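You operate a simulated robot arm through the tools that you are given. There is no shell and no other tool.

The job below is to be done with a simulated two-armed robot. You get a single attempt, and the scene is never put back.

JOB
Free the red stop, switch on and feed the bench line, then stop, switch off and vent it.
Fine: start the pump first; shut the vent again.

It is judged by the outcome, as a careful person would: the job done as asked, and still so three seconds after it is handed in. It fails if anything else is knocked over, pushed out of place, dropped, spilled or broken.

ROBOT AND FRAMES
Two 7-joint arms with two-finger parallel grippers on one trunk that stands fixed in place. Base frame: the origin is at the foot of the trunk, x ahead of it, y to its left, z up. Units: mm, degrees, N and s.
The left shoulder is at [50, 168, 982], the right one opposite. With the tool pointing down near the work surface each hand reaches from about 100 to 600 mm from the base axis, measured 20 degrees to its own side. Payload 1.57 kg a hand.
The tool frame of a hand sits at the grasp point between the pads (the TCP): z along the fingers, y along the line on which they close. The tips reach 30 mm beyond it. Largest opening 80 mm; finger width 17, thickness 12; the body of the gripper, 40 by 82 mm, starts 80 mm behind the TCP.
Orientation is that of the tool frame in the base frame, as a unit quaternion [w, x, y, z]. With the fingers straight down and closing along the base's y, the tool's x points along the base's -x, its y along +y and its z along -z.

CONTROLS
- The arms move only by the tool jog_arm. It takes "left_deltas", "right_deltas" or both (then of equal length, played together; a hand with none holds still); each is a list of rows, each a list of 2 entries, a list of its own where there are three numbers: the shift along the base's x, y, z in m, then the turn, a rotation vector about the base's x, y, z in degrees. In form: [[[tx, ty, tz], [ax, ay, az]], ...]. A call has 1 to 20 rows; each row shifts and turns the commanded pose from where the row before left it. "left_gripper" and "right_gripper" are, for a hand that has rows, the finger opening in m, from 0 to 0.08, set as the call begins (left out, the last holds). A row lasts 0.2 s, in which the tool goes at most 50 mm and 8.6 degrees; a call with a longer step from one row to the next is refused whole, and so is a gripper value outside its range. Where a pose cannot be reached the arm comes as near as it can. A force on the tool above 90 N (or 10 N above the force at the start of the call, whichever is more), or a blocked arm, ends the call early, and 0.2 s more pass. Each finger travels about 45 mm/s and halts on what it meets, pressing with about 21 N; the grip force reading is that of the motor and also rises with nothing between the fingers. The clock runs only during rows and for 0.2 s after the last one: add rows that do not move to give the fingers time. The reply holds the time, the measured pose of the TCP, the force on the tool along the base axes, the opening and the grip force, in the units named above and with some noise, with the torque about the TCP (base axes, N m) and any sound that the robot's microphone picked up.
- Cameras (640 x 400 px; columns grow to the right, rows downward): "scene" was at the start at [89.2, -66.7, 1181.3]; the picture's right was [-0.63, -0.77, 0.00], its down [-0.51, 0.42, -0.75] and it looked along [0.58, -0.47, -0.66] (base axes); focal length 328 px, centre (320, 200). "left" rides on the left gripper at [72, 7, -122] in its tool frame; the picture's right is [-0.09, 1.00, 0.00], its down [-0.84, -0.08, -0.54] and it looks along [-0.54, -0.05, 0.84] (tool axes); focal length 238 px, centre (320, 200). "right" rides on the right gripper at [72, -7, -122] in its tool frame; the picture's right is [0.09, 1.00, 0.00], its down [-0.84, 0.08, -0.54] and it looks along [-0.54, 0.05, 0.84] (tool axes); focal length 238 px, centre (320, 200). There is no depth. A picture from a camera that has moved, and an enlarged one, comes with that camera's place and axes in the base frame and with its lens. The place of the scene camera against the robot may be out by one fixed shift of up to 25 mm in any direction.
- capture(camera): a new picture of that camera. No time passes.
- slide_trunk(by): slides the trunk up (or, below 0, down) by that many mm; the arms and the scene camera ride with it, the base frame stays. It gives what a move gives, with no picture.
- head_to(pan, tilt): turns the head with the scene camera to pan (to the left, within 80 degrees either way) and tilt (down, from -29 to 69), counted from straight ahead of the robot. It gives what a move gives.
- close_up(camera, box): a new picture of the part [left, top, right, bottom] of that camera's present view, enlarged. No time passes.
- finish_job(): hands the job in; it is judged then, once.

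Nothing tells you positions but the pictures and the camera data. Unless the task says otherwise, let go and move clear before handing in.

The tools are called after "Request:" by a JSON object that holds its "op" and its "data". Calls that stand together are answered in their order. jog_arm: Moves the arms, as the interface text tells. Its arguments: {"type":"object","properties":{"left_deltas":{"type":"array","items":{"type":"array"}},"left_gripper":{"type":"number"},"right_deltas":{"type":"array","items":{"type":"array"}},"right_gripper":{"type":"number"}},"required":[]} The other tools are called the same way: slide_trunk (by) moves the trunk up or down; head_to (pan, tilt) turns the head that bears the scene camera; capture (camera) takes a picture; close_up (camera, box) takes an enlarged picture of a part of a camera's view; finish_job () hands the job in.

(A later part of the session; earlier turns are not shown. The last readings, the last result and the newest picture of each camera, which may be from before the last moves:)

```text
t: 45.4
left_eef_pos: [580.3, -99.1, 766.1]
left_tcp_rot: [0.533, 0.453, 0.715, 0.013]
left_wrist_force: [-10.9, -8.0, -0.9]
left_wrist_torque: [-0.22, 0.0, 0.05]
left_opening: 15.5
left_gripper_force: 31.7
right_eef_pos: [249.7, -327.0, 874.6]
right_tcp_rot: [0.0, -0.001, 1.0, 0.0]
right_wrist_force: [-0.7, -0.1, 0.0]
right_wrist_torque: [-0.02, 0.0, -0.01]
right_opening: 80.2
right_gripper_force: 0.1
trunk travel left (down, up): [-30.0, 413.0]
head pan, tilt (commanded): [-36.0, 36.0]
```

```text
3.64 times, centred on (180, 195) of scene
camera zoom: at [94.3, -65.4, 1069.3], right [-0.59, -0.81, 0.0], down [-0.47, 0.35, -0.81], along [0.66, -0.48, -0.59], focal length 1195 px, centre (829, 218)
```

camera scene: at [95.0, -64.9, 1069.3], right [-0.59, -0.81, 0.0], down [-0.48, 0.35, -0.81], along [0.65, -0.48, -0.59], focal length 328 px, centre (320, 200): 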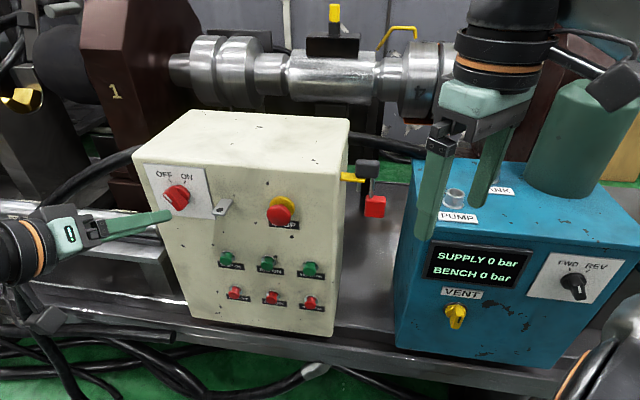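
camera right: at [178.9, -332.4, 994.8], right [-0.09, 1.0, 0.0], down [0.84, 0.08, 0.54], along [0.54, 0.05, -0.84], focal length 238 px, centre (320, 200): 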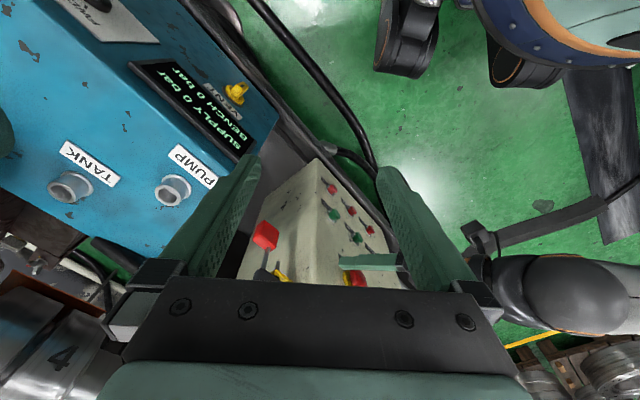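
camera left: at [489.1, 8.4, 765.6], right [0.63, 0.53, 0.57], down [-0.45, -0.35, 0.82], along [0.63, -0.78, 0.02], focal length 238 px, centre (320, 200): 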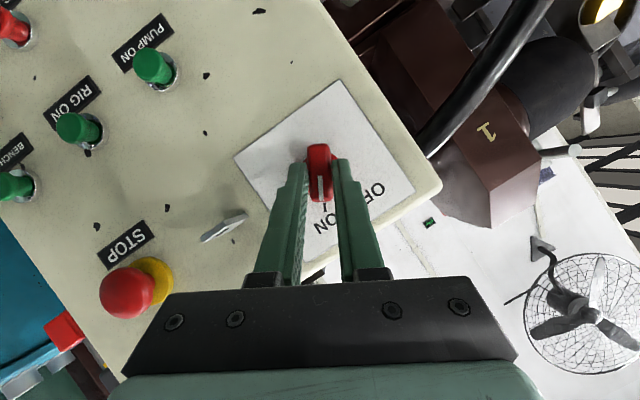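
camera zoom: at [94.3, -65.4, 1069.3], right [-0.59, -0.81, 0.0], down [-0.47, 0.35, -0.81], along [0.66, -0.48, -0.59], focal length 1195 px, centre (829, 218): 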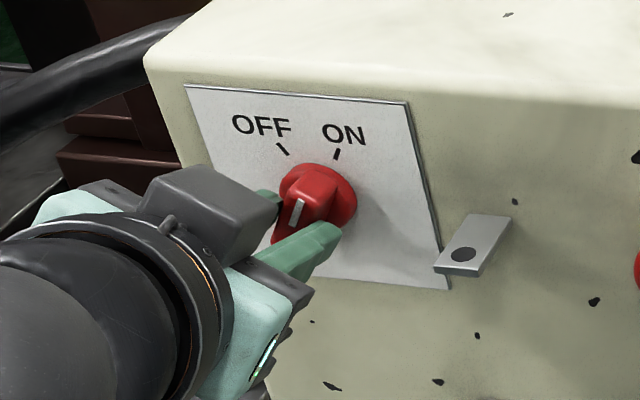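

The pointer now lines up with ON. I'll release, back straight off and verify.

Request:
{"op": "jog_arm", "data": {"left_deltas": [[[0, 0, 0], [0, 0, 0]], [[0, 0, 0], [0, 0, 0]], [[0, 0, 0], [0, 0, 0]], [[-0.0103, 0.0109, 0], [0, 0, 0]], [[-0.0137, 0.0145, 0], [0, 0, 0]], [[-0.0137, 0.0145, 0], [0, 0, 0]], [[-0.0137, 0.0145, 0], [0, 0, 0]], [[0, 0, 0], [0, 0, 0]]], "left_gripper": 0.05}}

Request:
{"op": "capture", "data": {"camera": "scene"}}

Request:
{"op": "capture", "data": {"camera": "left"}}

Request:
{"op": "close_up", "data": {"camera": "scene", "box": [410, 230, 640, 350]}}

```text
t: 47.2
left_eef_pos: [529.5, -43.9, 766.3]
left_tcp_rot: [0.534, 0.45, 0.716, 0.012]
left_wrist_force: [-0.9, -0.3, 0.1]
left_wrist_torque: [-0.01, -0.01, 0.04]
left_opening: 50.1
left_gripper_force: 0.1
right_eef_pos: [249.9, -325.9, 873.0]
right_tcp_rot: [0.0, 0.0, 1.0, 0.0]
right_wrist_force: [0.2, 0.5, 0.3]
right_wrist_torque: [-0.02, 0.01, -0.03]
right_opening: 80.1
right_gripper_force: 0.1
trunk travel left (down, up): [-30.0, 413.0]
head pan, tilt (commanded): [-36.0, 36.0]
```

```text
taken
camera scene: at [94.9, -64.9, 1069.4], right [-0.59, -0.81, 0.0], down [-0.48, 0.35, -0.81], along [0.65, -0.48, -0.59], focal length 328 px, centre (320, 200)
```

scene: 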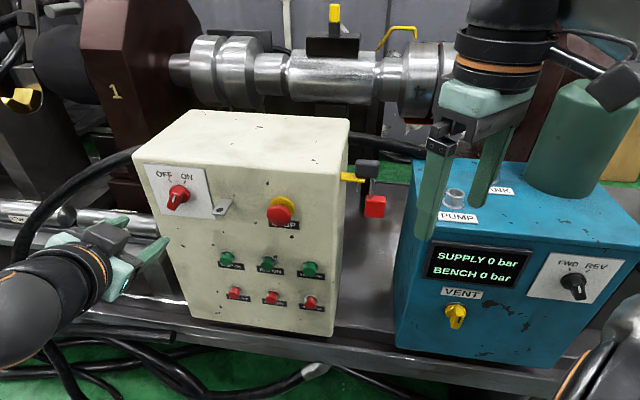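

```text
taken
camera left: at [437.8, 63.8, 765.9], right [0.63, 0.53, 0.56], down [-0.45, -0.35, 0.82], along [0.63, -0.77, 0.02], focal length 238 px, centre (320, 200)
```

left: 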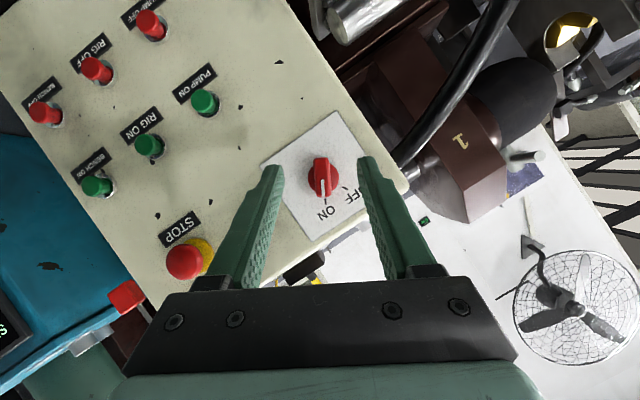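

```text
2.78 times, centred on (525, 290) of scene
camera zoom: at [94.9, -64.9, 1069.4], right [-0.59, -0.81, 0.0], down [-0.48, 0.35, -0.81], along [0.65, -0.48, -0.59], focal length 914 px, centre (-250, -50)
```

zoom: 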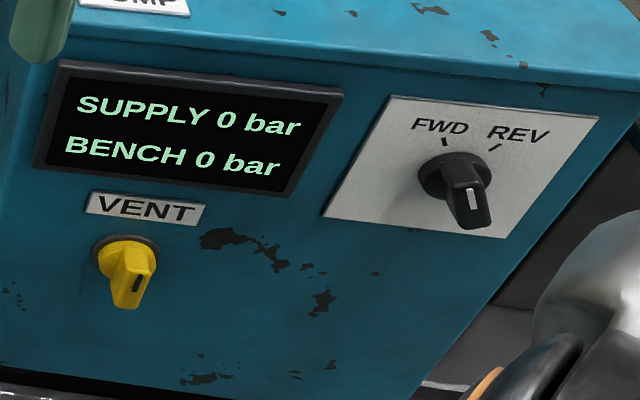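

The main switch reads ON and the display still shows 0 on both lines. Next is PUMP ON at about u=300, z=612: I'll close the fingers, undo the roll and move in front of it.

Request:
{"op": "jog_arm", "data": {"left_deltas": [[[-0.0026, -0.0105, -0.0244], [-5.147, 5.456, 0]], [[-0.0026, -0.0105, -0.0244], [-5.147, 5.456, 0]], [[-0.0026, -0.0105, -0.0244], [-5.147, 5.456, 0]], [[-0.0026, -0.0105, -0.0244], [-5.147, 5.456, 0]], [[-0.0026, -0.0105, -0.0244], [0, 0, 0]], [[-0.0027, -0.0105, -0.0244], [0, 0, 0]], [[0, 0, 0], [0, 0, 0]]], "left_gripper": 0.0}}

Request:
{"op": "capture", "data": {"camera": "left"}}

Request:
{"op": "capture", "data": {"camera": "scene"}}

```text
t: 48.8
left_eef_pos: [514.0, -106.4, 620.1]
left_tcp_rot: [0.46, 0.342, 0.794, -0.201]
left_wrist_force: [-0.2, 0.0, 1.1]
left_wrist_torque: [0.0, -0.01, 0.02]
left_opening: 0.2
left_gripper_force: 20.9
right_eef_pos: [250.8, -326.4, 873.7]
right_tcp_rot: [0.0, 0.0, 1.0, 0.0]
right_wrist_force: [0.1, -0.4, -0.6]
right_wrist_torque: [0.03, 0.01, -0.02]
right_opening: 80.1
right_gripper_force: 0.0
trunk travel left (down, up): [-30.0, 413.0]
head pan, tilt (commanded): [-36.0, 36.0]
```

```text
taken
camera left: at [422.3, 0.6, 615.8], right [0.76, 0.65, 0.08], down [-0.09, -0.01, 1.0], along [0.65, -0.76, 0.05], focal length 238 px, centre (320, 200)
```

left: 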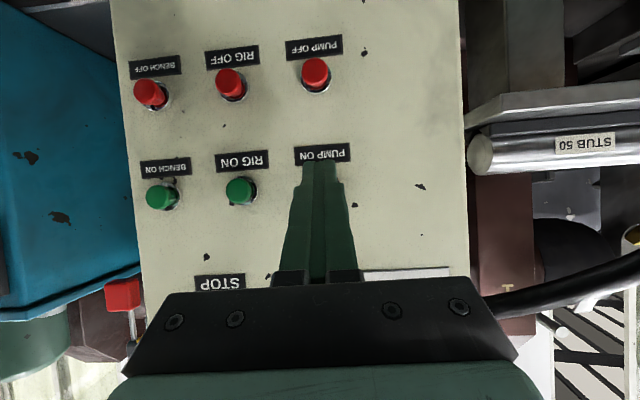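

```text
taken
camera scene: at [94.9, -64.9, 1069.3], right [-0.59, -0.81, 0.0], down [-0.48, 0.35, -0.81], along [0.65, -0.48, -0.59], focal length 328 px, centre (320, 200)
```

scene: 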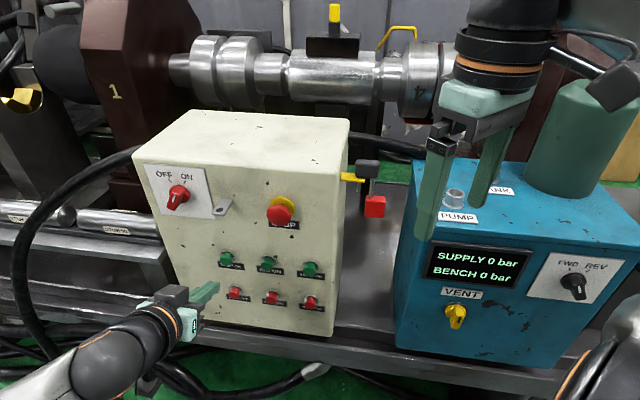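

The fingertip is aligned with PUMP ON. I'll advance until just short of it, then press slowly.

Request:
{"op": "jog_arm", "data": {"left_deltas": [[[0.0069, -0.0073, 0], [0, 0, 0]], [[0.0069, -0.0073, 0], [0, 0, 0]], [[0.0069, -0.0073, 0], [0, 0, 0]], [[0, 0, 0], [0, 0, 0]]]}}

Request:
{"op": "jog_arm", "data": {"left_deltas": [[[0.0014, -0.00145, 0], [0, 0, 0]], [[0.0014, -0.00145, 0], [0, 0, 0]], [[0.0014, -0.00145, 0], [0, 0, 0]]]}}

Request:
{"op": "close_up", "data": {"camera": "scene", "box": [150, 220, 300, 340]}}

```text
t: 49.8
left_eef_pos: [535.6, -129.7, 619.2]
left_tcp_rot: [0.461, 0.342, 0.794, -0.2]
left_wrist_force: [-0.9, 0.1, 0.0]
left_wrist_torque: [0.0, 0.0, 0.0]
left_opening: 0.0
left_gripper_force: 21.2
right_eef_pos: [250.4, -324.8, 874.8]
right_tcp_rot: [0.0, 0.0, 1.0, 0.0]
right_wrist_force: [0.0, -0.4, 0.4]
right_wrist_torque: [-0.03, -0.01, -0.01]
right_opening: 80.2
right_gripper_force: 0.1
trunk travel left (down, up): [-30.0, 413.0]
head pan, tilt (commanded): [-36.0, 36.0]
```

```text
t: 50.6
left_eef_pos: [539.0, -134.4, 620.5]
left_tcp_rot: [0.461, 0.342, 0.794, -0.2]
left_wrist_force: [0.2, -0.6, -0.4]
left_wrist_torque: [0.03, -0.02, 0.0]
left_opening: 0.0
left_gripper_force: 20.6
right_eef_pos: [250.4, -326.8, 873.6]
right_tcp_rot: [0.001, 0.001, 1.0, -0.001]
right_wrist_force: [0.0, 0.7, 0.5]
right_wrist_torque: [0.01, 0.0, -0.03]
right_opening: 80.1
right_gripper_force: 0.0
trunk travel left (down, up): [-30.0, 413.0]
head pan, tilt (commanded): [-36.0, 36.0]
```

```text
3.33 times, centred on (225, 280) of scene
camera zoom: at [94.9, -64.9, 1069.3], right [-0.59, -0.81, 0.0], down [-0.48, 0.35, -0.81], along [0.65, -0.48, -0.59], focal length 1095 px, centre (637, -67)
```

zoom: 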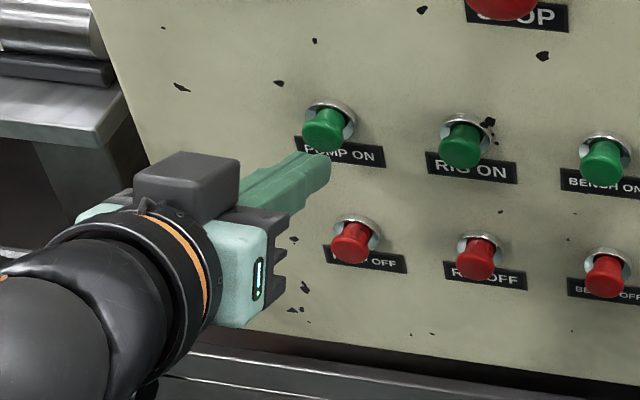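

Request:
{"op": "jog_arm", "data": {"left_deltas": [[[0.0014, -0.00145, 0], [0, 0, 0]], [[0.0014, -0.00145, 0], [0, 0, 0]], [[0.0007, -0.0007, 0], [0, 0, 0]]]}}

Request:
{"op": "close_up", "data": {"camera": "scene", "box": [410, 230, 640, 350]}}

Request:
{"op": "close_up", "data": {"camera": "scene", "box": [200, 230, 270, 290]}}

```text
t: 51.4
left_eef_pos: [542.4, -137.3, 620.5]
left_tcp_rot: [0.461, 0.342, 0.794, -0.2]
left_wrist_force: [0.3, -0.6, 0.6]
left_wrist_torque: [-0.01, -0.01, 0.01]
left_opening: 0.0
left_gripper_force: 21.0
right_eef_pos: [249.7, -326.8, 873.5]
right_tcp_rot: [0.0, 0.0, 1.0, 0.0]
right_wrist_force: [-0.1, -0.2, -0.1]
right_wrist_torque: [-0.01, 0.03, 0.01]
right_opening: 80.0
right_gripper_force: 0.0
trunk travel left (down, up): [-30.0, 413.0]
head pan, tilt (commanded): [-36.0, 36.0]
```

```text
2.78 times, centred on (525, 290) of scene
camera zoom: at [94.9, -64.9, 1069.3], right [-0.59, -0.81, 0.0], down [-0.48, 0.35, -0.81], along [0.65, -0.48, -0.59], focal length 914 px, centre (-250, -50)
```

zoom: 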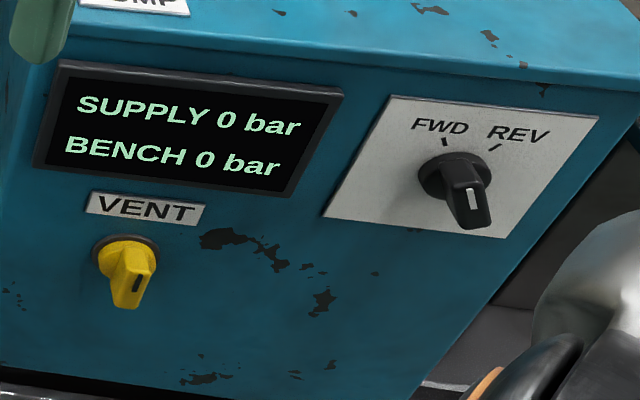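

```text
6.67 times, centred on (235, 260) of scene
camera zoom: at [94.9, -64.9, 1069.3], right [-0.59, -0.81, 0.0], down [-0.48, 0.35, -0.81], along [0.65, -0.48, -0.59], focal length 2190 px, centre (887, -200)
```

zoom: 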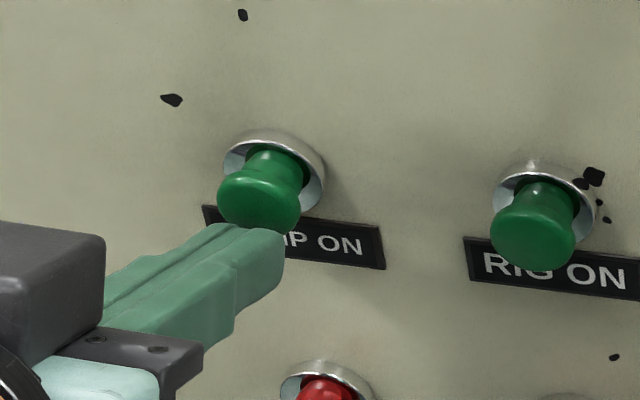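

There's no contact yet because the fingertip ends are rounded, and the tip sits slightly low on the cap. I'll raise it 5 mm and keep pressing gently.

Request:
{"op": "jog_arm", "data": {"left_deltas": [[[-0.002, 0.0021, 0.005], [0, 0, 0]], [[0.0014, -0.00145, 0], [0, 0, 0]], [[0.0014, -0.00145, 0], [0, 0, 0]], [[0.0014, -0.00145, 0], [0, 0, 0]]]}}

Request:
{"op": "jog_arm", "data": {"left_deltas": [[[0.0014, -0.00145, 0], [0, 0, 0]], [[0.0014, -0.00145, 0], [0, 0, 0]]]}}

Request:
{"op": "close_up", "data": {"camera": "scene", "box": [200, 230, 270, 290]}}

```text
t: 52.4
left_eef_pos: [543.7, -138.7, 623.2]
left_tcp_rot: [0.461, 0.342, 0.794, -0.2]
left_wrist_force: [-1.8, 1.5, -0.3]
left_wrist_torque: [-0.04, 0.0, 0.02]
left_opening: 0.0
left_gripper_force: 21.0
right_eef_pos: [249.2, -326.1, 873.9]
right_tcp_rot: [-0.001, 0.0, 1.0, -0.001]
right_wrist_force: [-0.6, -0.1, -0.3]
right_wrist_torque: [0.01, 0.0, 0.0]
right_opening: 80.2
right_gripper_force: 0.0
trunk travel left (down, up): [-30.0, 413.0]
head pan, tilt (commanded): [-36.0, 36.0]
```

```text
t: 53.0
left_eef_pos: [546.5, -142.4, 626.1]
left_tcp_rot: [0.46, 0.344, 0.794, -0.201]
left_wrist_force: [-2.6, 2.2, 0.1]
left_wrist_torque: [-0.01, 0.05, 0.0]
left_opening: 0.0
left_gripper_force: 21.5
right_eef_pos: [250.0, -326.2, 874.6]
right_tcp_rot: [0.0, -0.001, 1.0, 0.0]
right_wrist_force: [-0.7, 0.8, -0.5]
right_wrist_torque: [0.02, -0.01, -0.04]
right_opening: 80.0
right_gripper_force: 0.1
trunk travel left (down, up): [-30.0, 413.0]
head pan, tilt (commanded): [-36.0, 36.0]
```

```text
6.67 times, centred on (235, 260) of scene
camera zoom: at [94.7, -64.8, 1069.4], right [-0.59, -0.81, 0.0], down [-0.48, 0.35, -0.81], along [0.65, -0.48, -0.59], focal length 2190 px, centre (887, -200)
```

zoom: 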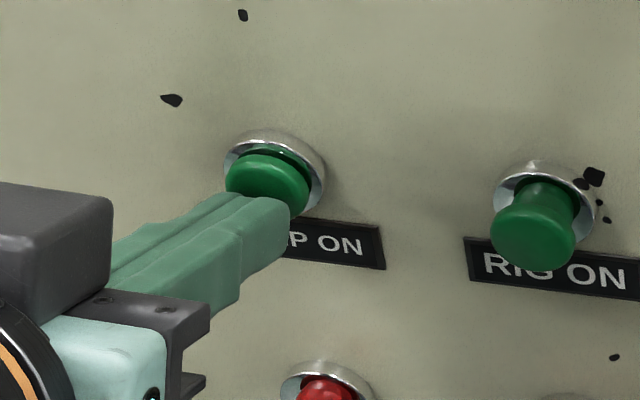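

PUMP ON is clearly depressed with about 3 N of force. I'll check the display.

Request:
{"op": "close_up", "data": {"camera": "scene", "box": [410, 230, 540, 350]}}

Request:
{"op": "jog_arm", "data": {"left_deltas": [[[0.0007, -0.0007, 0], [0, 0, 0]], [[0.0007, -0.0007, 0], [0, 0, 0]], [[0, 0, 0], [0, 0, 0]]]}}

Request:
{"op": "close_up", "data": {"camera": "scene", "box": [410, 230, 540, 350]}}

Request:
{"op": "close_up", "data": {"camera": "scene", "box": [200, 230, 270, 290]}}

```text
3.33 times, centred on (475, 290) of scene
camera zoom: at [94.7, -64.8, 1069.4], right [-0.59, -0.81, 0.0], down [-0.48, 0.35, -0.81], along [0.65, -0.48, -0.59], focal length 1095 px, centre (-197, -100)
```

zoom: 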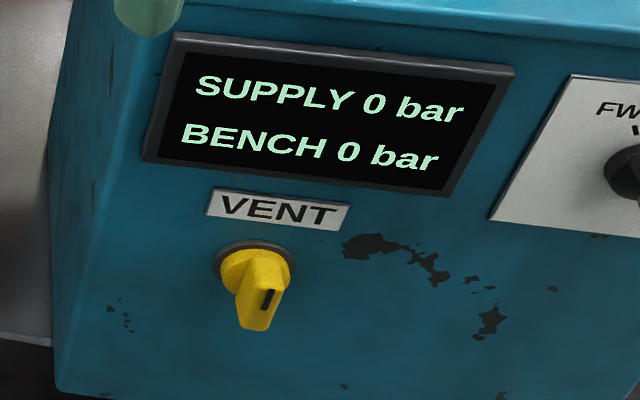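

```text
t: 53.8
left_eef_pos: [549.2, -142.4, 625.0]
left_tcp_rot: [0.462, 0.342, 0.794, -0.2]
left_wrist_force: [-2.5, 3.4, -0.3]
left_wrist_torque: [0.08, -0.02, 0.04]
left_opening: 0.1
left_gripper_force: 21.0
right_eef_pos: [250.8, -325.9, 875.4]
right_tcp_rot: [0.0, 0.0, 1.0, 0.001]
right_wrist_force: [0.5, 0.1, -0.2]
right_wrist_torque: [0.01, -0.01, -0.01]
right_opening: 79.9
right_gripper_force: 0.1
trunk travel left (down, up): [-30.0, 413.0]
head pan, tilt (commanded): [-36.0, 36.0]
```

```text
3.33 times, centred on (475, 290) of scene
camera zoom: at [94.8, -64.8, 1069.4], right [-0.59, -0.81, 0.0], down [-0.48, 0.35, -0.81], along [0.65, -0.48, -0.59], focal length 1095 px, centre (-197, -100)
```

zoom: 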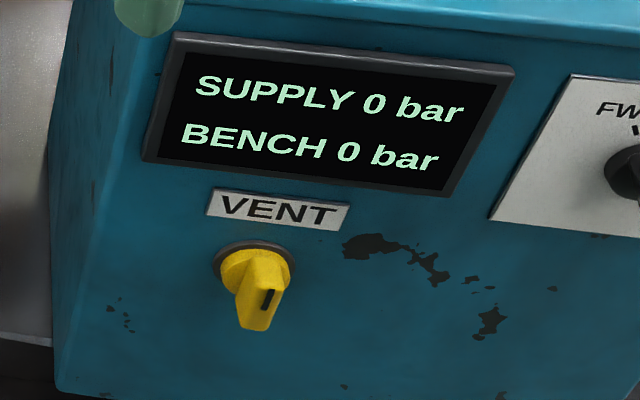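

```text
6.67 times, centred on (235, 260) of scene
camera zoom: at [94.8, -64.8, 1069.4], right [-0.59, -0.81, 0.0], down [-0.48, 0.35, -0.81], along [0.65, -0.48, -0.59], focal length 2190 px, centre (887, -200)
```

zoom: 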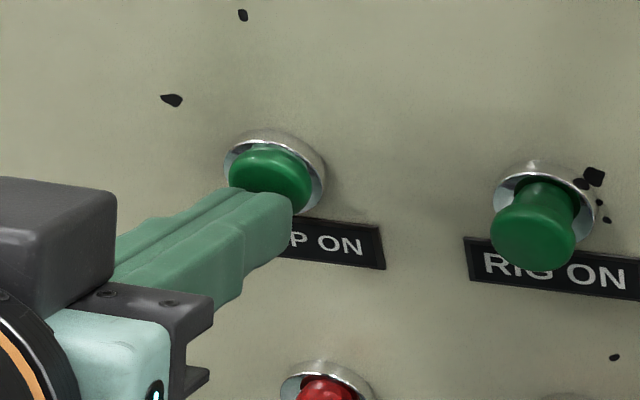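

Still springy, with no pressure yet. I'll press to the end of its travel.

Request:
{"op": "jog_arm", "data": {"left_deltas": [[[0.0007, -0.0007, 0], [0, 0, 0]], [[0.0007, -0.0007, 0], [0, 0, 0]], [[0.0007, -0.0007, 0], [0, 0, 0]]]}}

Request:
{"op": "close_up", "data": {"camera": "scene", "box": [200, 230, 270, 290]}}

Request:
{"op": "close_up", "data": {"camera": "scene", "box": [410, 230, 540, 350]}}

```text
t: 54.6
left_eef_pos: [548.8, -143.5, 625.1]
left_tcp_rot: [0.461, 0.342, 0.794, -0.2]
left_wrist_force: [-26.4, 27.4, 5.5]
left_wrist_torque: [0.25, -0.1, 0.01]
left_opening: 0.0
left_gripper_force: 21.3
right_eef_pos: [248.9, -326.3, 875.3]
right_tcp_rot: [0.001, -0.001, 1.0, -0.001]
right_wrist_force: [0.5, 0.5, 0.3]
right_wrist_torque: [0.01, 0.03, 0.06]
right_opening: 80.0
right_gripper_force: 0.1
trunk travel left (down, up): [-30.0, 413.0]
head pan, tilt (commanded): [-36.0, 36.0]
```

```text
6.67 times, centred on (235, 260) of scene
camera zoom: at [93.3, -63.6, 1069.7], right [-0.59, -0.81, 0.0], down [-0.47, 0.34, -0.81], along [0.66, -0.48, -0.59], focal length 2190 px, centre (887, -200)
```

zoom: 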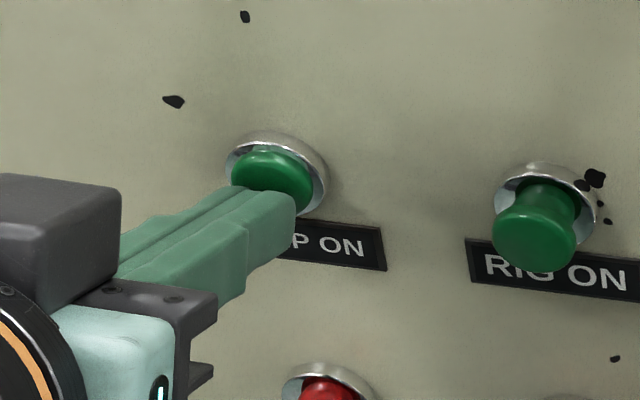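

```text
3.33 times, centred on (475, 290) of scene
camera zoom: at [93.3, -63.6, 1069.7], right [-0.59, -0.81, 0.0], down [-0.47, 0.34, -0.81], along [0.66, -0.48, -0.59], focal length 1095 px, centre (-197, -100)
```

zoom: 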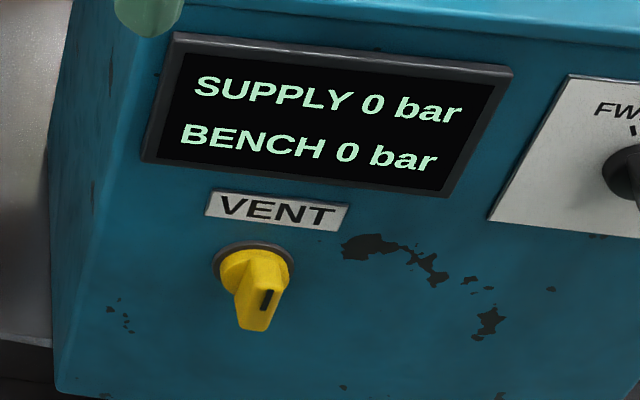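

The button bottomed out. I'll release it, back off a little and let time pass to see whether supply builds.

Request:
{"op": "jog_arm", "data": {"left_deltas": [[[-0.0034, 0.0036, 0], [0, 0, 0]], [[-0.0069, 0.0073, 0], [0, 0, 0]], [[-0.0069, 0.0073, 0], [0, 0, 0]], [[-0.0069, 0.0073, 0], [0, 0, 0]], [[0, 0, 0], [0, 0, 0]], [[0, 0, 0], [0, 0, 0]], [[0, 0, 0], [0, 0, 0]]]}}

Request:
{"op": "capture", "data": {"camera": "scene"}}

Request:
{"op": "close_up", "data": {"camera": "scene", "box": [410, 230, 540, 350]}}

Request:
{"op": "close_up", "data": {"camera": "scene", "box": [200, 230, 330, 330]}}

```text
t: 56.2
left_eef_pos: [528.0, -120.6, 624.6]
left_tcp_rot: [0.46, 0.343, 0.794, -0.201]
left_wrist_force: [0.7, -0.6, -0.1]
left_wrist_torque: [-0.02, 0.01, 0.0]
left_opening: 0.0
left_gripper_force: 20.7
right_eef_pos: [251.0, -326.4, 874.4]
right_tcp_rot: [-0.001, -0.001, 1.0, 0.0]
right_wrist_force: [-0.3, -0.2, -0.5]
right_wrist_torque: [-0.02, -0.01, 0.01]
right_opening: 80.0
right_gripper_force: 0.0
trunk travel left (down, up): [-30.0, 413.0]
head pan, tilt (commanded): [-36.0, 36.0]
```

```text
taken
camera scene: at [94.9, -64.9, 1069.3], right [-0.59, -0.81, 0.0], down [-0.48, 0.35, -0.81], along [0.65, -0.48, -0.59], focal length 328 px, centre (320, 200)
```

scene: 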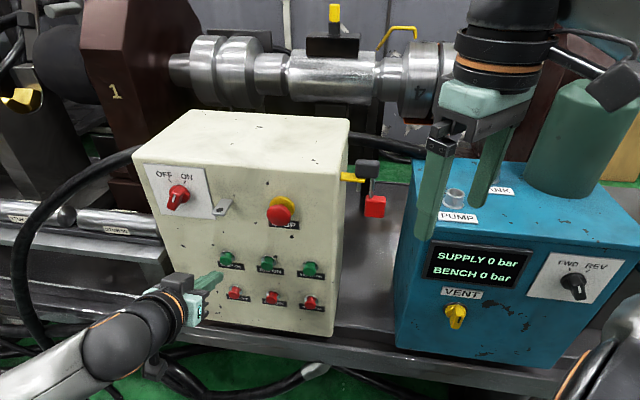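

```text
3.33 times, centred on (475, 290) of scene
camera zoom: at [94.9, -64.9, 1069.3], right [-0.59, -0.81, 0.0], down [-0.48, 0.35, -0.81], along [0.65, -0.48, -0.59], focal length 1095 px, centre (-197, -100)
```

zoom: 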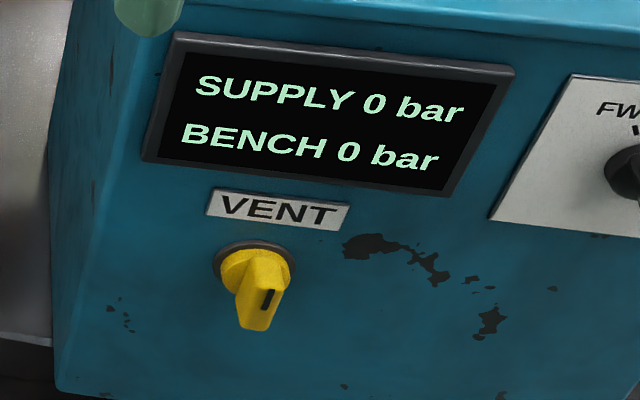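

```text
4.00 times, centred on (265, 280) of scene
camera zoom: at [94.9, -64.9, 1069.3], right [-0.59, -0.81, 0.0], down [-0.48, 0.35, -0.81], along [0.65, -0.48, -0.59], focal length 1314 px, centre (540, -120)
```

zoom: 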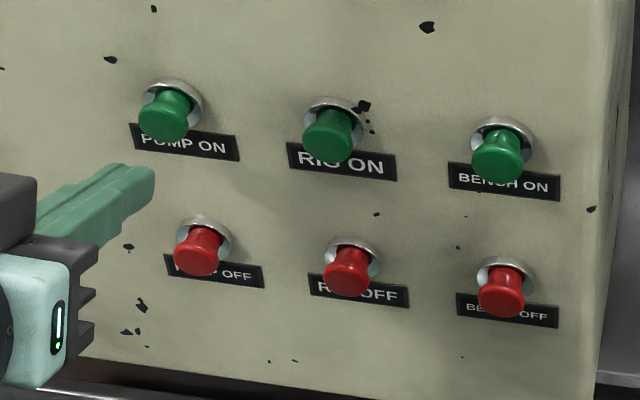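

Supply is still 0 and there's no pump sound, so the pump didn't start. I'll check how fully the main switch sits at ON, the stop, and the FWD/REV and vent positions.

Request:
{"op": "close_up", "data": {"camera": "scene", "box": [140, 155, 230, 225]}}

Request:
{"op": "close_up", "data": {"camera": "scene", "box": [520, 245, 620, 310]}}

Request:
{"op": "close_up", "data": {"camera": "scene", "box": [250, 180, 320, 240]}}

Request:
{"op": "close_up", "data": {"camera": "left", "box": [0, 100, 320, 300]}}

```text
5.71 times, centred on (185, 190) of scene
camera zoom: at [94.9, -64.9, 1069.3], right [-0.59, -0.81, 0.0], down [-0.48, 0.35, -0.81], along [0.65, -0.48, -0.59], focal length 1877 px, centre (1091, 257)
```

zoom: 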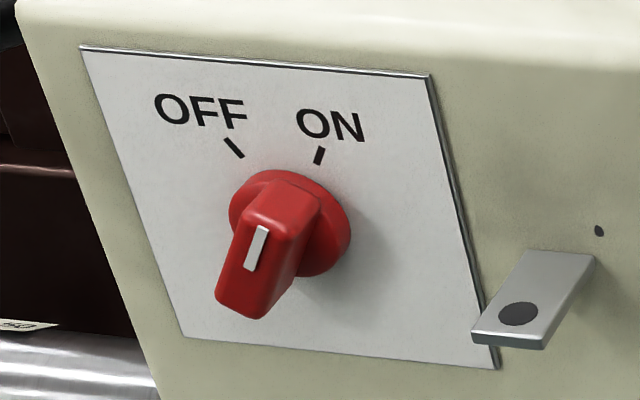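

```text
6.15 times, centred on (570, 278) of scene
camera zoom: at [94.9, -64.9, 1069.3], right [-0.59, -0.81, 0.0], down [-0.48, 0.35, -0.81], along [0.65, -0.48, -0.59], focal length 2022 px, centre (-1218, -277)
```

zoom: 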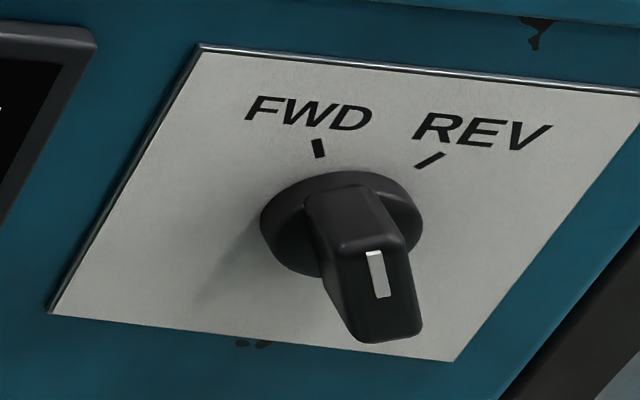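

```text
6.67 times, centred on (285, 210) of scene
camera zoom: at [94.9, -64.9, 1069.3], right [-0.59, -0.81, 0.0], down [-0.48, 0.35, -0.81], along [0.65, -0.48, -0.59], focal length 2190 px, centre (553, 133)
```

zoom: 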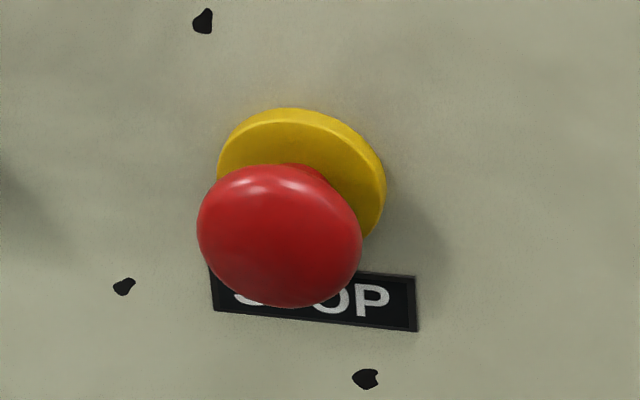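

```text
2.00 times, centred on (160, 200) of left
camera zoom: at [435.9, -12.5, 621.1], right [0.76, 0.65, 0.08], down [-0.09, -0.01, 1.0], along [0.65, -0.76, 0.05], focal length 477 px, centre (640, 200)
```

zoom: 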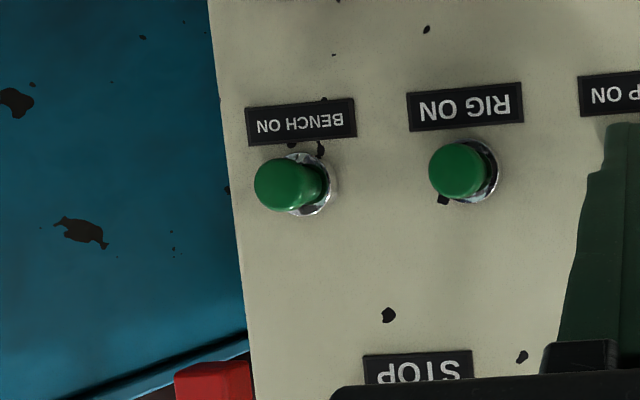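

FWD/REV is at FWD and the stop is out. The switch pointer, though, sits about 28° while the ON tick is nearer 35°, and I felt no end stop when I turned it. I'll go back and turn the switch the rest of the way.

Request:
{"op": "jog_arm", "data": {"left_deltas": [[[-0.0206, 0.0218, 0], [0, 0, 0]], [[0.0037, 0.0092, 0.0236], [0, 0, 0]], [[0.0037, 0.0092, 0.0236], [5.147, -5.456, 0]], [[0.0037, 0.0092, 0.0236], [5.147, -5.456, 0]], [[0.0037, 0.0092, 0.0236], [5.147, -5.456, 0]], [[0.0037, 0.0092, 0.0236], [5.147, -5.456, 0]], [[0.0036, 0.0089, 0.0236], [0, 0, 0]], [[0, 0, 0], [0, 0, 0]]], "left_gripper": 0.05}}

Request:
{"op": "capture", "data": {"camera": "left"}}

```text
t: 58.0
left_eef_pos: [526.8, -42.9, 766.6]
left_tcp_rot: [0.534, 0.451, 0.715, 0.012]
left_wrist_force: [0.4, -0.3, -0.8]
left_wrist_torque: [-0.01, 0.03, 0.01]
left_opening: 49.9
left_gripper_force: 0.0
right_eef_pos: [250.2, -326.6, 874.2]
right_tcp_rot: [0.0, 0.0, 1.0, 0.001]
right_wrist_force: [-0.8, 0.0, -1.0]
right_wrist_torque: [-0.03, -0.02, 0.01]
right_opening: 80.1
right_gripper_force: 0.1
trunk travel left (down, up): [-30.0, 413.0]
head pan, tilt (commanded): [-36.0, 36.0]
```

```text
taken
camera left: at [436.0, 64.2, 766.3], right [0.63, 0.53, 0.57], down [-0.45, -0.35, 0.82], along [0.63, -0.77, 0.02], focal length 238 px, centre (320, 200)
```

left: 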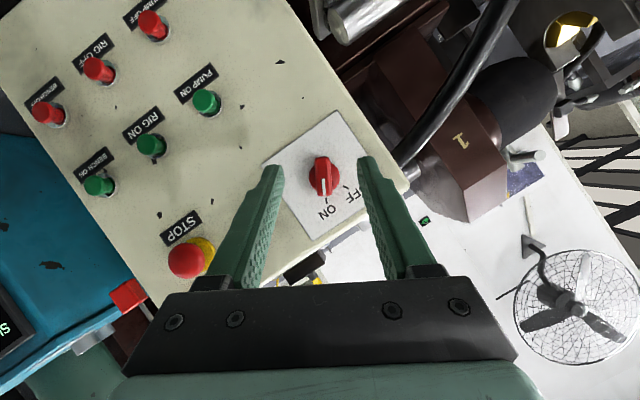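

Request:
{"op": "close_up", "data": {"camera": "left", "box": [270, 100, 400, 240]}}

```text
2.86 times, centred on (335, 170) of left
camera zoom: at [436.0, 64.2, 766.3], right [0.63, 0.53, 0.57], down [-0.45, -0.35, 0.82], along [0.63, -0.77, 0.02], focal length 681 px, centre (277, 286)
```

zoom: 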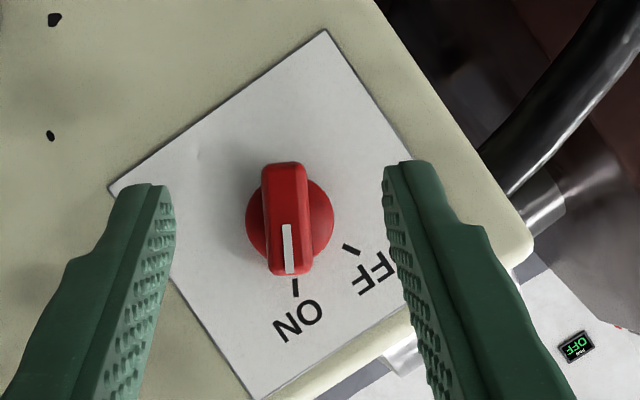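

The knob is aligned with ON. There's also a small green indicator in the background reading "OFF", so I'll zoom in on it.

Request:
{"op": "close_up", "data": {"camera": "left", "box": [405, 200, 445, 240]}}

Request:
{"op": "close_up", "data": {"camera": "left", "box": [0, 60, 230, 290]}}

```text
10.00 times, centred on (425, 220) of left
camera zoom: at [436.0, 64.2, 766.3], right [0.63, 0.53, 0.57], down [-0.45, -0.35, 0.82], along [0.63, -0.77, 0.02], focal length 2384 px, centre (-730, 0)
```

zoom: 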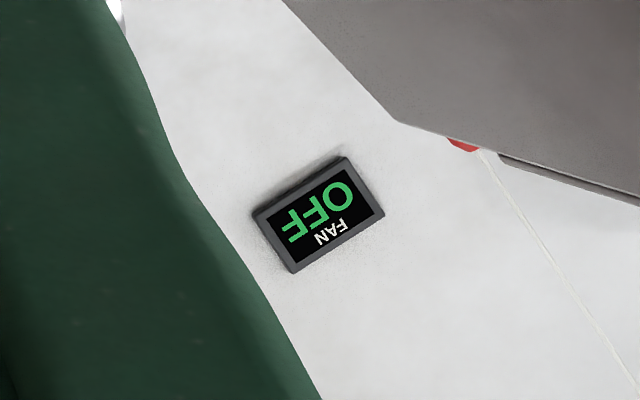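

```text
1.74 times, centred on (115, 175) of left
camera zoom: at [436.0, 64.2, 766.3], right [0.63, 0.53, 0.57], down [-0.45, -0.35, 0.82], along [0.63, -0.77, 0.02], focal length 414 px, centre (676, 244)
```

zoom: 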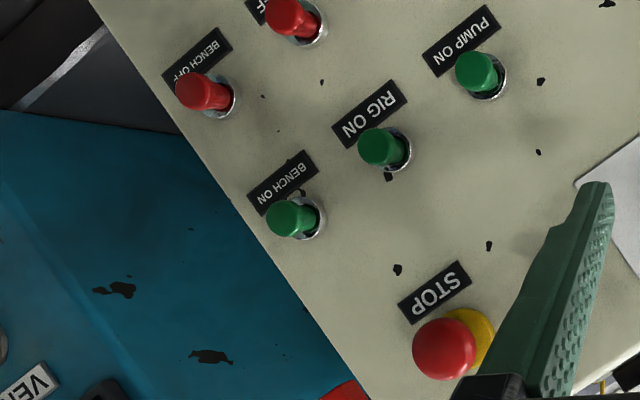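

Request:
{"op": "close_up", "data": {"camera": "scene", "box": [410, 230, 540, 350]}}

Request:
{"op": "capture", "data": {"camera": "right"}}

Request:
{"op": "close_up", "data": {"camera": "right", "box": [0, 0, 260, 280]}}

```text
3.33 times, centred on (475, 290) of scene
camera zoom: at [94.9, -64.9, 1069.3], right [-0.59, -0.81, 0.0], down [-0.48, 0.35, -0.81], along [0.65, -0.48, -0.59], focal length 1095 px, centre (-197, -100)
```

zoom: 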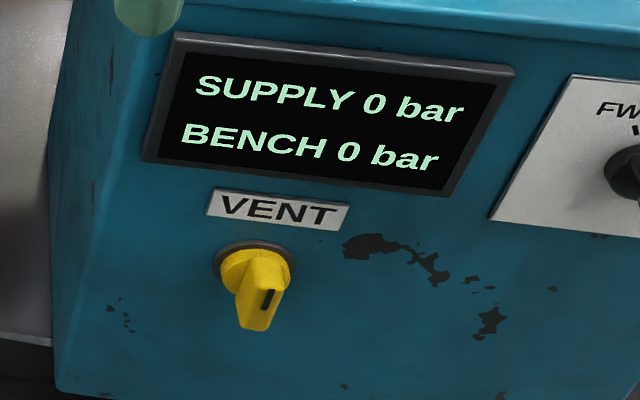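

```text
taken
camera right: at [178.9, -332.3, 994.8], right [-0.09, 1.0, 0.0], down [0.84, 0.08, 0.54], along [0.54, 0.05, -0.84], focal length 238 px, centre (320, 200)
```

right: 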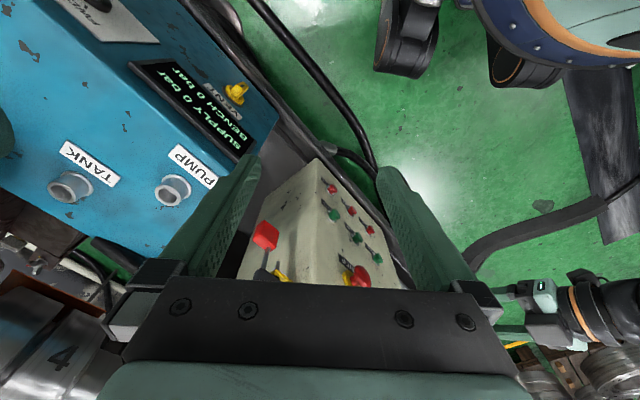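

```text
1.43 times, centred on (130, 140) of right
camera zoom: at [178.9, -332.3, 994.8], right [-0.09, 1.0, 0.0], down [0.84, 0.08, 0.54], along [0.54, 0.05, -0.84], focal length 340 px, centre (591, 286)
```

zoom: 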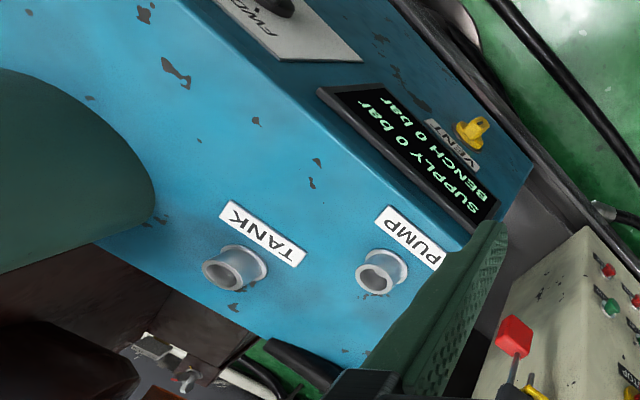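

Still nothing. I'll re-grip the switch here and test gently whether it has more travel toward ON.

Request:
{"op": "jog_arm", "data": {"left_deltas": [[[0.0137, -0.0145, 0], [0, 0, 0]], [[0.0137, -0.0145, 0], [0, 0, 0]], [[0.0137, -0.0145, 0], [0, 0, 0]], [[0.0117, -0.0124, 0], [0, 0, 0]], [[0, 0, 0], [0, 0, 0]]]}}

Request:
{"op": "jog_arm", "data": {"left_deltas": [[[0, 0, 0], [0, 0, 0]], [[0, 0, 0], [0, 0, 0]], [[0, 0, 0], [0, 0, 0]], [[0, 0, 0], [0, 0, 0]]], "left_gripper": 0.006}}

Request:
{"op": "jog_arm", "data": {"left_deltas": [[[-0.00109, -0.00103, -0.0009], [5.147, -5.456, 0]]]}}

Request:
{"op": "jog_arm", "data": {"left_deltas": [[[-0.00105, -0.00099, -0.0011], [5.147, -5.456, 0]]]}}

Request:
{"op": "capture", "data": {"camera": "left"}}

```text
t: 59.2
left_eef_pos: [580.6, -98.7, 765.6]
left_tcp_rot: [0.533, 0.451, 0.716, 0.013]
left_wrist_force: [0.9, -0.5, 0.2]
left_wrist_torque: [0.0, 0.02, 0.01]
left_opening: 49.7
left_gripper_force: 0.2
right_eef_pos: [250.8, -326.0, 873.9]
right_tcp_rot: [0.0, 0.0, 1.0, 0.0]
right_wrist_force: [0.1, 0.1, 0.0]
right_wrist_torque: [-0.01, -0.02, -0.03]
right_opening: 80.1
right_gripper_force: 0.0
trunk travel left (down, up): [-30.0, 413.0]
head pan, tilt (commanded): [-36.0, 36.0]
```

```text
t: 60.2
left_eef_pos: [580.1, -99.2, 766.5]
left_tcp_rot: [0.533, 0.451, 0.715, 0.011]
left_wrist_force: [-5.5, -2.1, -2.9]
left_wrist_torque: [-0.25, -0.1, 0.04]
left_opening: 15.9
left_gripper_force: 31.6
right_eef_pos: [250.2, -326.7, 873.8]
right_tcp_rot: [0.0, 0.0, 1.0, 0.0]
right_wrist_force: [-0.6, 0.0, 0.1]
right_wrist_torque: [0.0, 0.03, 0.0]
right_opening: 79.8
right_gripper_force: 0.1
trunk travel left (down, up): [-30.0, 413.0]
head pan, tilt (commanded): [-36.0, 36.0]
```

```text
t: 60.6
left_eef_pos: [579.0, -99.5, 764.6]
left_tcp_rot: [0.546, 0.474, 0.688, 0.064]
left_wrist_force: [-7.2, -3.7, -1.8]
left_wrist_torque: [-0.46, 0.99, 0.04]
left_opening: 17.3
left_gripper_force: 32.6
right_eef_pos: [250.8, -327.1, 874.1]
right_tcp_rot: [0.0, 0.001, 1.0, 0.0]
right_wrist_force: [-0.1, 0.0, -0.1]
right_wrist_torque: [0.01, -0.04, -0.03]
right_opening: 80.0
right_gripper_force: 0.1
trunk travel left (down, up): [-30.0, 413.0]
head pan, tilt (commanded): [-36.0, 36.0]
```

```text
t: 61.0
left_eef_pos: [578.3, -102.2, 765.1]
left_tcp_rot: [0.556, 0.494, 0.658, 0.118]
left_wrist_force: [-9.0, -2.3, -1.0]
left_wrist_torque: [-0.37, 1.25, 0.05]
left_opening: 20.0
left_gripper_force: 33.8
right_eef_pos: [250.1, -326.3, 873.0]
right_tcp_rot: [0.001, 0.0, 1.0, 0.0]
right_wrist_force: [-0.2, -0.4, -0.6]
right_wrist_torque: [-0.02, -0.02, -0.01]
right_opening: 79.7
right_gripper_force: 0.1
trunk travel left (down, up): [-30.0, 413.0]
head pan, tilt (commanded): [-36.0, 36.0]
```

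```text
taken
camera left: at [486.3, 5.6, 766.3], right [0.51, 0.41, 0.76], down [-0.59, -0.48, 0.65], along [0.63, -0.78, 0.0], focal length 238 px, centre (320, 200)
```

left: 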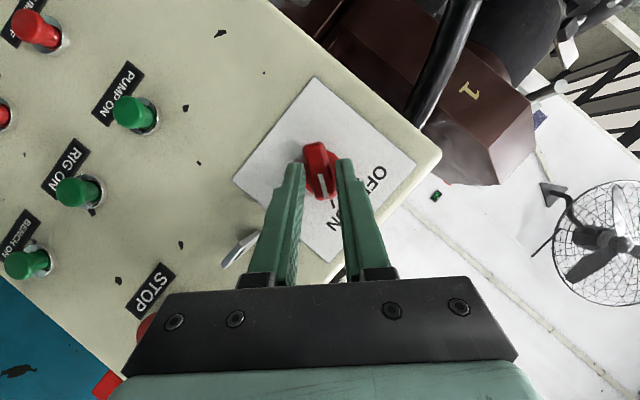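

The torque rises sharply and the bar doesn't move, so the switch was already fully ON. I'll undo that strain, release and retreat, then recheck the display.

Request:
{"op": "jog_arm", "data": {"left_deltas": [[[0.00105, 0.00099, 0.0011], [-5.147, 5.456, 0]], [[0.00109, 0.00103, 0.0009], [-5.147, 5.456, 0]], [[0, 0, 0], [0, 0, 0]]]}}

Request:
{"op": "jog_arm", "data": {"left_deltas": [[[0, 0, 0], [0, 0, 0]], [[0, 0, 0], [0, 0, 0]], [[0, 0, 0], [0, 0, 0]], [[-0.0103, 0.0109, 0], [0, 0, 0]], [[-0.0137, 0.0145, 0], [0, 0, 0]], [[-0.0137, 0.0145, 0], [0, 0, 0]], [[-0.0137, 0.0145, 0], [0, 0, 0]], [[0, 0, 0], [0, 0, 0]]], "left_gripper": 0.05}}

Request:
{"op": "close_up", "data": {"camera": "left", "box": [270, 100, 400, 240]}}

Request:
{"op": "capture", "data": {"camera": "scene"}}

```text
t: 61.8
left_eef_pos: [581.4, -98.2, 764.7]
left_tcp_rot: [0.533, 0.451, 0.716, 0.01]
left_wrist_force: [-10.0, -3.5, -7.2]
left_wrist_torque: [-0.37, -0.14, -0.11]
left_opening: 15.7
left_gripper_force: 31.4
right_eef_pos: [249.6, -326.3, 873.1]
right_tcp_rot: [0.0, 0.0, 1.0, 0.0]
right_wrist_force: [0.5, 0.1, -0.4]
right_wrist_torque: [0.0, -0.02, 0.01]
right_opening: 79.8
right_gripper_force: 0.1
trunk travel left (down, up): [-30.0, 413.0]
head pan, tilt (commanded): [-36.0, 36.0]
```

```text
t: 63.6
left_eef_pos: [531.2, -44.4, 766.3]
left_tcp_rot: [0.534, 0.45, 0.716, 0.012]
left_wrist_force: [0.8, 0.5, -0.2]
left_wrist_torque: [-0.03, 0.02, 0.04]
left_opening: 49.7
left_gripper_force: 0.0
right_eef_pos: [250.4, -326.7, 875.5]
right_tcp_rot: [0.0, -0.001, 1.0, 0.0]
right_wrist_force: [0.7, -0.3, 0.6]
right_wrist_torque: [-0.04, -0.02, 0.0]
right_opening: 79.9
right_gripper_force: 0.1
trunk travel left (down, up): [-30.0, 413.0]
head pan, tilt (commanded): [-36.0, 36.0]
```

```text
2.86 times, centred on (335, 170) of left
camera zoom: at [438.9, 63.2, 766.4], right [0.63, 0.53, 0.56], down [-0.45, -0.34, 0.82], along [0.63, -0.77, 0.02], focal length 681 px, centre (277, 286)
```

zoom: 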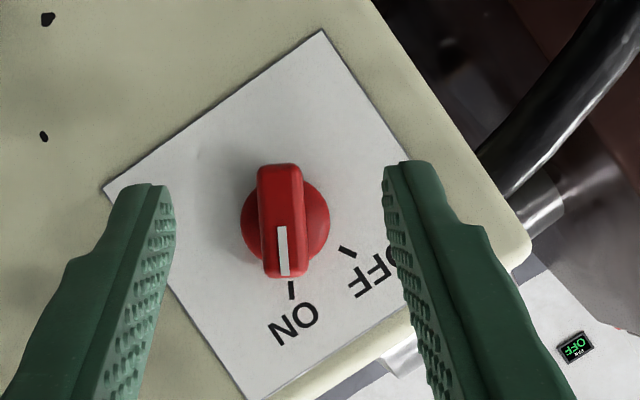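

```text
taken
camera scene: at [94.9, -64.9, 1069.4], right [-0.59, -0.81, 0.0], down [-0.48, 0.35, -0.81], along [0.65, -0.48, -0.59], focal length 328 px, centre (320, 200)
```

scene: 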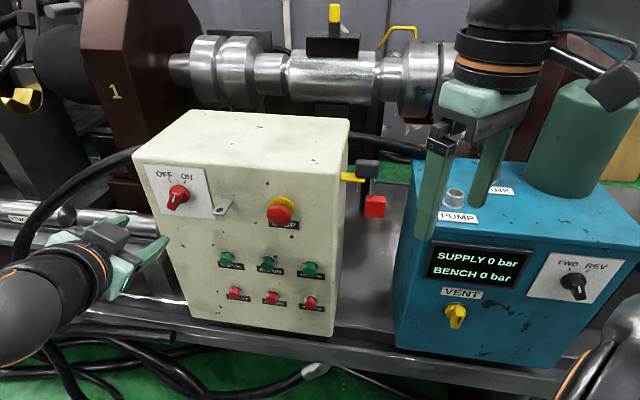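

The switch is fully ON, but the pump isn't running. The closed pair of fingertips (24 mm wide) may have bottomed on the button's metal collar instead of pushing the button all the way, so I'll press PUMP ON again with a single, narrower finger.

Request:
{"op": "jog_arm", "data": {"left_deltas": [[[0.0008, -0.0068, -0.024], [-5.147, 5.456, 0]], [[0.0008, -0.0068, -0.024], [-5.147, 5.456, 0]], [[0.0008, -0.0068, -0.024], [-5.147, 5.456, 0]], [[0.0008, -0.0068, -0.024], [-5.147, 5.456, 0]], [[0.0008, -0.0068, -0.024], [0, 0, 0]], [[0.0009, -0.0067, -0.024], [0, 0, 0]], [[0, 0, 0], [0, 0, 0]]]}}

Request:
{"op": "capture", "data": {"camera": "left"}}

Request:
{"op": "close_up", "data": {"camera": "scene", "box": [150, 220, 300, 340]}}

```text
t: 65.2
left_eef_pos: [534.8, -85.3, 623.4]
left_tcp_rot: [0.46, 0.343, 0.794, -0.201]
left_wrist_force: [-0.5, -0.2, 0.0]
left_wrist_torque: [0.01, 0.01, 0.0]
left_opening: 50.2
left_gripper_force: 0.0
right_eef_pos: [250.2, -326.6, 873.7]
right_tcp_rot: [0.001, 0.0, 1.0, 0.0]
right_wrist_force: [1.1, -0.2, -0.6]
right_wrist_torque: [-0.03, -0.01, -0.05]
right_opening: 79.7
right_gripper_force: 0.0
trunk travel left (down, up): [-30.0, 413.0]
head pan, tilt (commanded): [-36.0, 36.0]
```

```text
taken
camera left: at [443.1, 22.5, 618.6], right [0.76, 0.65, 0.08], down [-0.09, -0.01, 1.0], along [0.65, -0.76, 0.05], focal length 238 px, centre (320, 200)
```

left: 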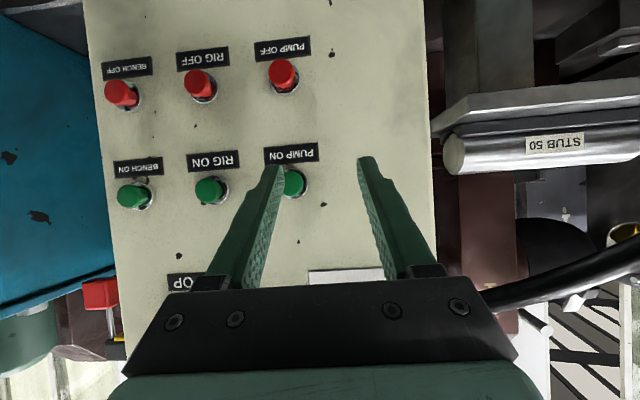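

```text
3.33 times, centred on (225, 280) of scene
camera zoom: at [94.9, -64.9, 1069.3], right [-0.59, -0.81, 0.0], down [-0.48, 0.35, -0.81], along [0.65, -0.48, -0.59], focal length 1095 px, centre (637, -67)
```

zoom: 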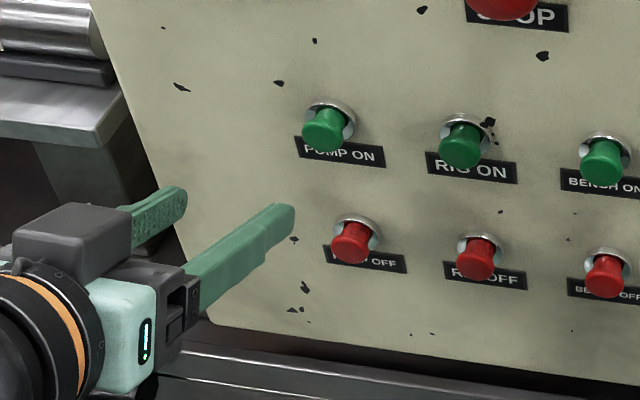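

Request:
{"op": "jog_arm", "data": {"left_deltas": [[[0.0089, -0.0095, 0], [0, 0, 0]], [[0.0089, -0.0095, 0], [0, 0, 0]], [[0.0089, -0.0095, 0], [0, 0, 0]], [[0, 0, 0], [0, 0, 0]]]}}

Request:
{"op": "jog_arm", "data": {"left_deltas": [[[0.0014, -0.00145, 0], [0, 0, 0]], [[0.0014, -0.00145, 0], [0, 0, 0]], [[0.0014, -0.00145, 0], [0, 0, 0]]]}}

Request:
{"op": "jog_arm", "data": {"left_deltas": [[[0.0014, -0.00145, 0], [0, 0, 0]], [[0.0014, -0.00145, 0], [0, 0, 0]], [[0.0007, -0.0007, 0], [0, 0, 0]]]}}

Request:
{"op": "close_up", "data": {"camera": "scene", "box": [200, 230, 270, 290]}}

```text
t: 66.2
left_eef_pos: [561.1, -114.5, 622.1]
left_tcp_rot: [0.46, 0.343, 0.794, -0.201]
left_wrist_force: [0.2, -0.7, -0.1]
left_wrist_torque: [0.01, 0.01, -0.01]
left_opening: 50.2
left_gripper_force: 0.0
right_eef_pos: [249.7, -326.0, 875.1]
right_tcp_rot: [0.0, 0.0, 1.0, 0.0]
right_wrist_force: [0.8, 0.2, -0.2]
right_wrist_torque: [0.02, 0.0, -0.01]
right_opening: 79.7
right_gripper_force: 0.0
trunk travel left (down, up): [-30.0, 413.0]
head pan, tilt (commanded): [-36.0, 36.0]
```

```text
t: 67.0
left_eef_pos: [566.8, -117.2, 622.3]
left_tcp_rot: [0.46, 0.343, 0.794, -0.201]
left_wrist_force: [-1.0, 1.5, 0.6]
left_wrist_torque: [-0.02, 0.03, -0.06]
left_opening: 50.0
left_gripper_force: 0.2
right_eef_pos: [250.9, -326.0, 874.2]
right_tcp_rot: [0.0, 0.0, 1.0, 0.0]
right_wrist_force: [0.9, 0.4, -0.7]
right_wrist_torque: [0.02, 0.0, -0.01]
right_opening: 80.0
right_gripper_force: 0.3
trunk travel left (down, up): [-30.0, 413.0]
head pan, tilt (commanded): [-36.0, 36.0]
```

```text
t: 67.8
left_eef_pos: [568.5, -121.5, 622.9]
left_tcp_rot: [0.46, 0.343, 0.794, -0.202]
left_wrist_force: [-3.0, 1.7, 1.4]
left_wrist_torque: [-0.05, 0.02, -0.06]
left_opening: 50.2
left_gripper_force: 0.1
right_eef_pos: [250.7, -326.0, 875.3]
right_tcp_rot: [0.0, 0.0, 1.0, 0.001]
right_wrist_force: [1.1, -0.4, -0.4]
right_wrist_torque: [0.02, -0.03, 0.01]
right_opening: 79.8
right_gripper_force: 0.1
trunk travel left (down, up): [-30.0, 413.0]
head pan, tilt (commanded): [-36.0, 36.0]
```

```text
6.67 times, centred on (235, 260) of scene
camera zoom: at [94.7, -64.8, 1069.4], right [-0.59, -0.81, 0.0], down [-0.48, 0.35, -0.81], along [0.65, -0.48, -0.59], focal length 2190 px, centre (887, -200)
```

zoom: 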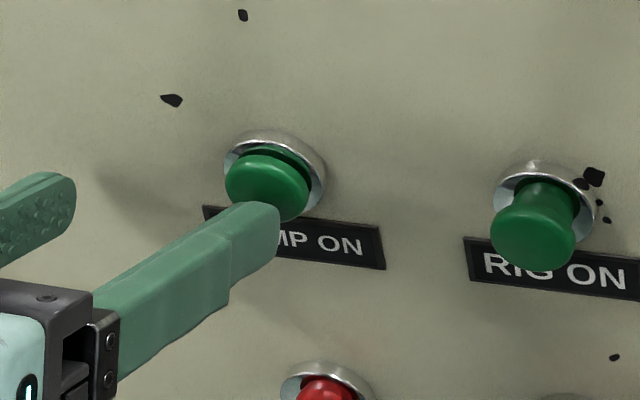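

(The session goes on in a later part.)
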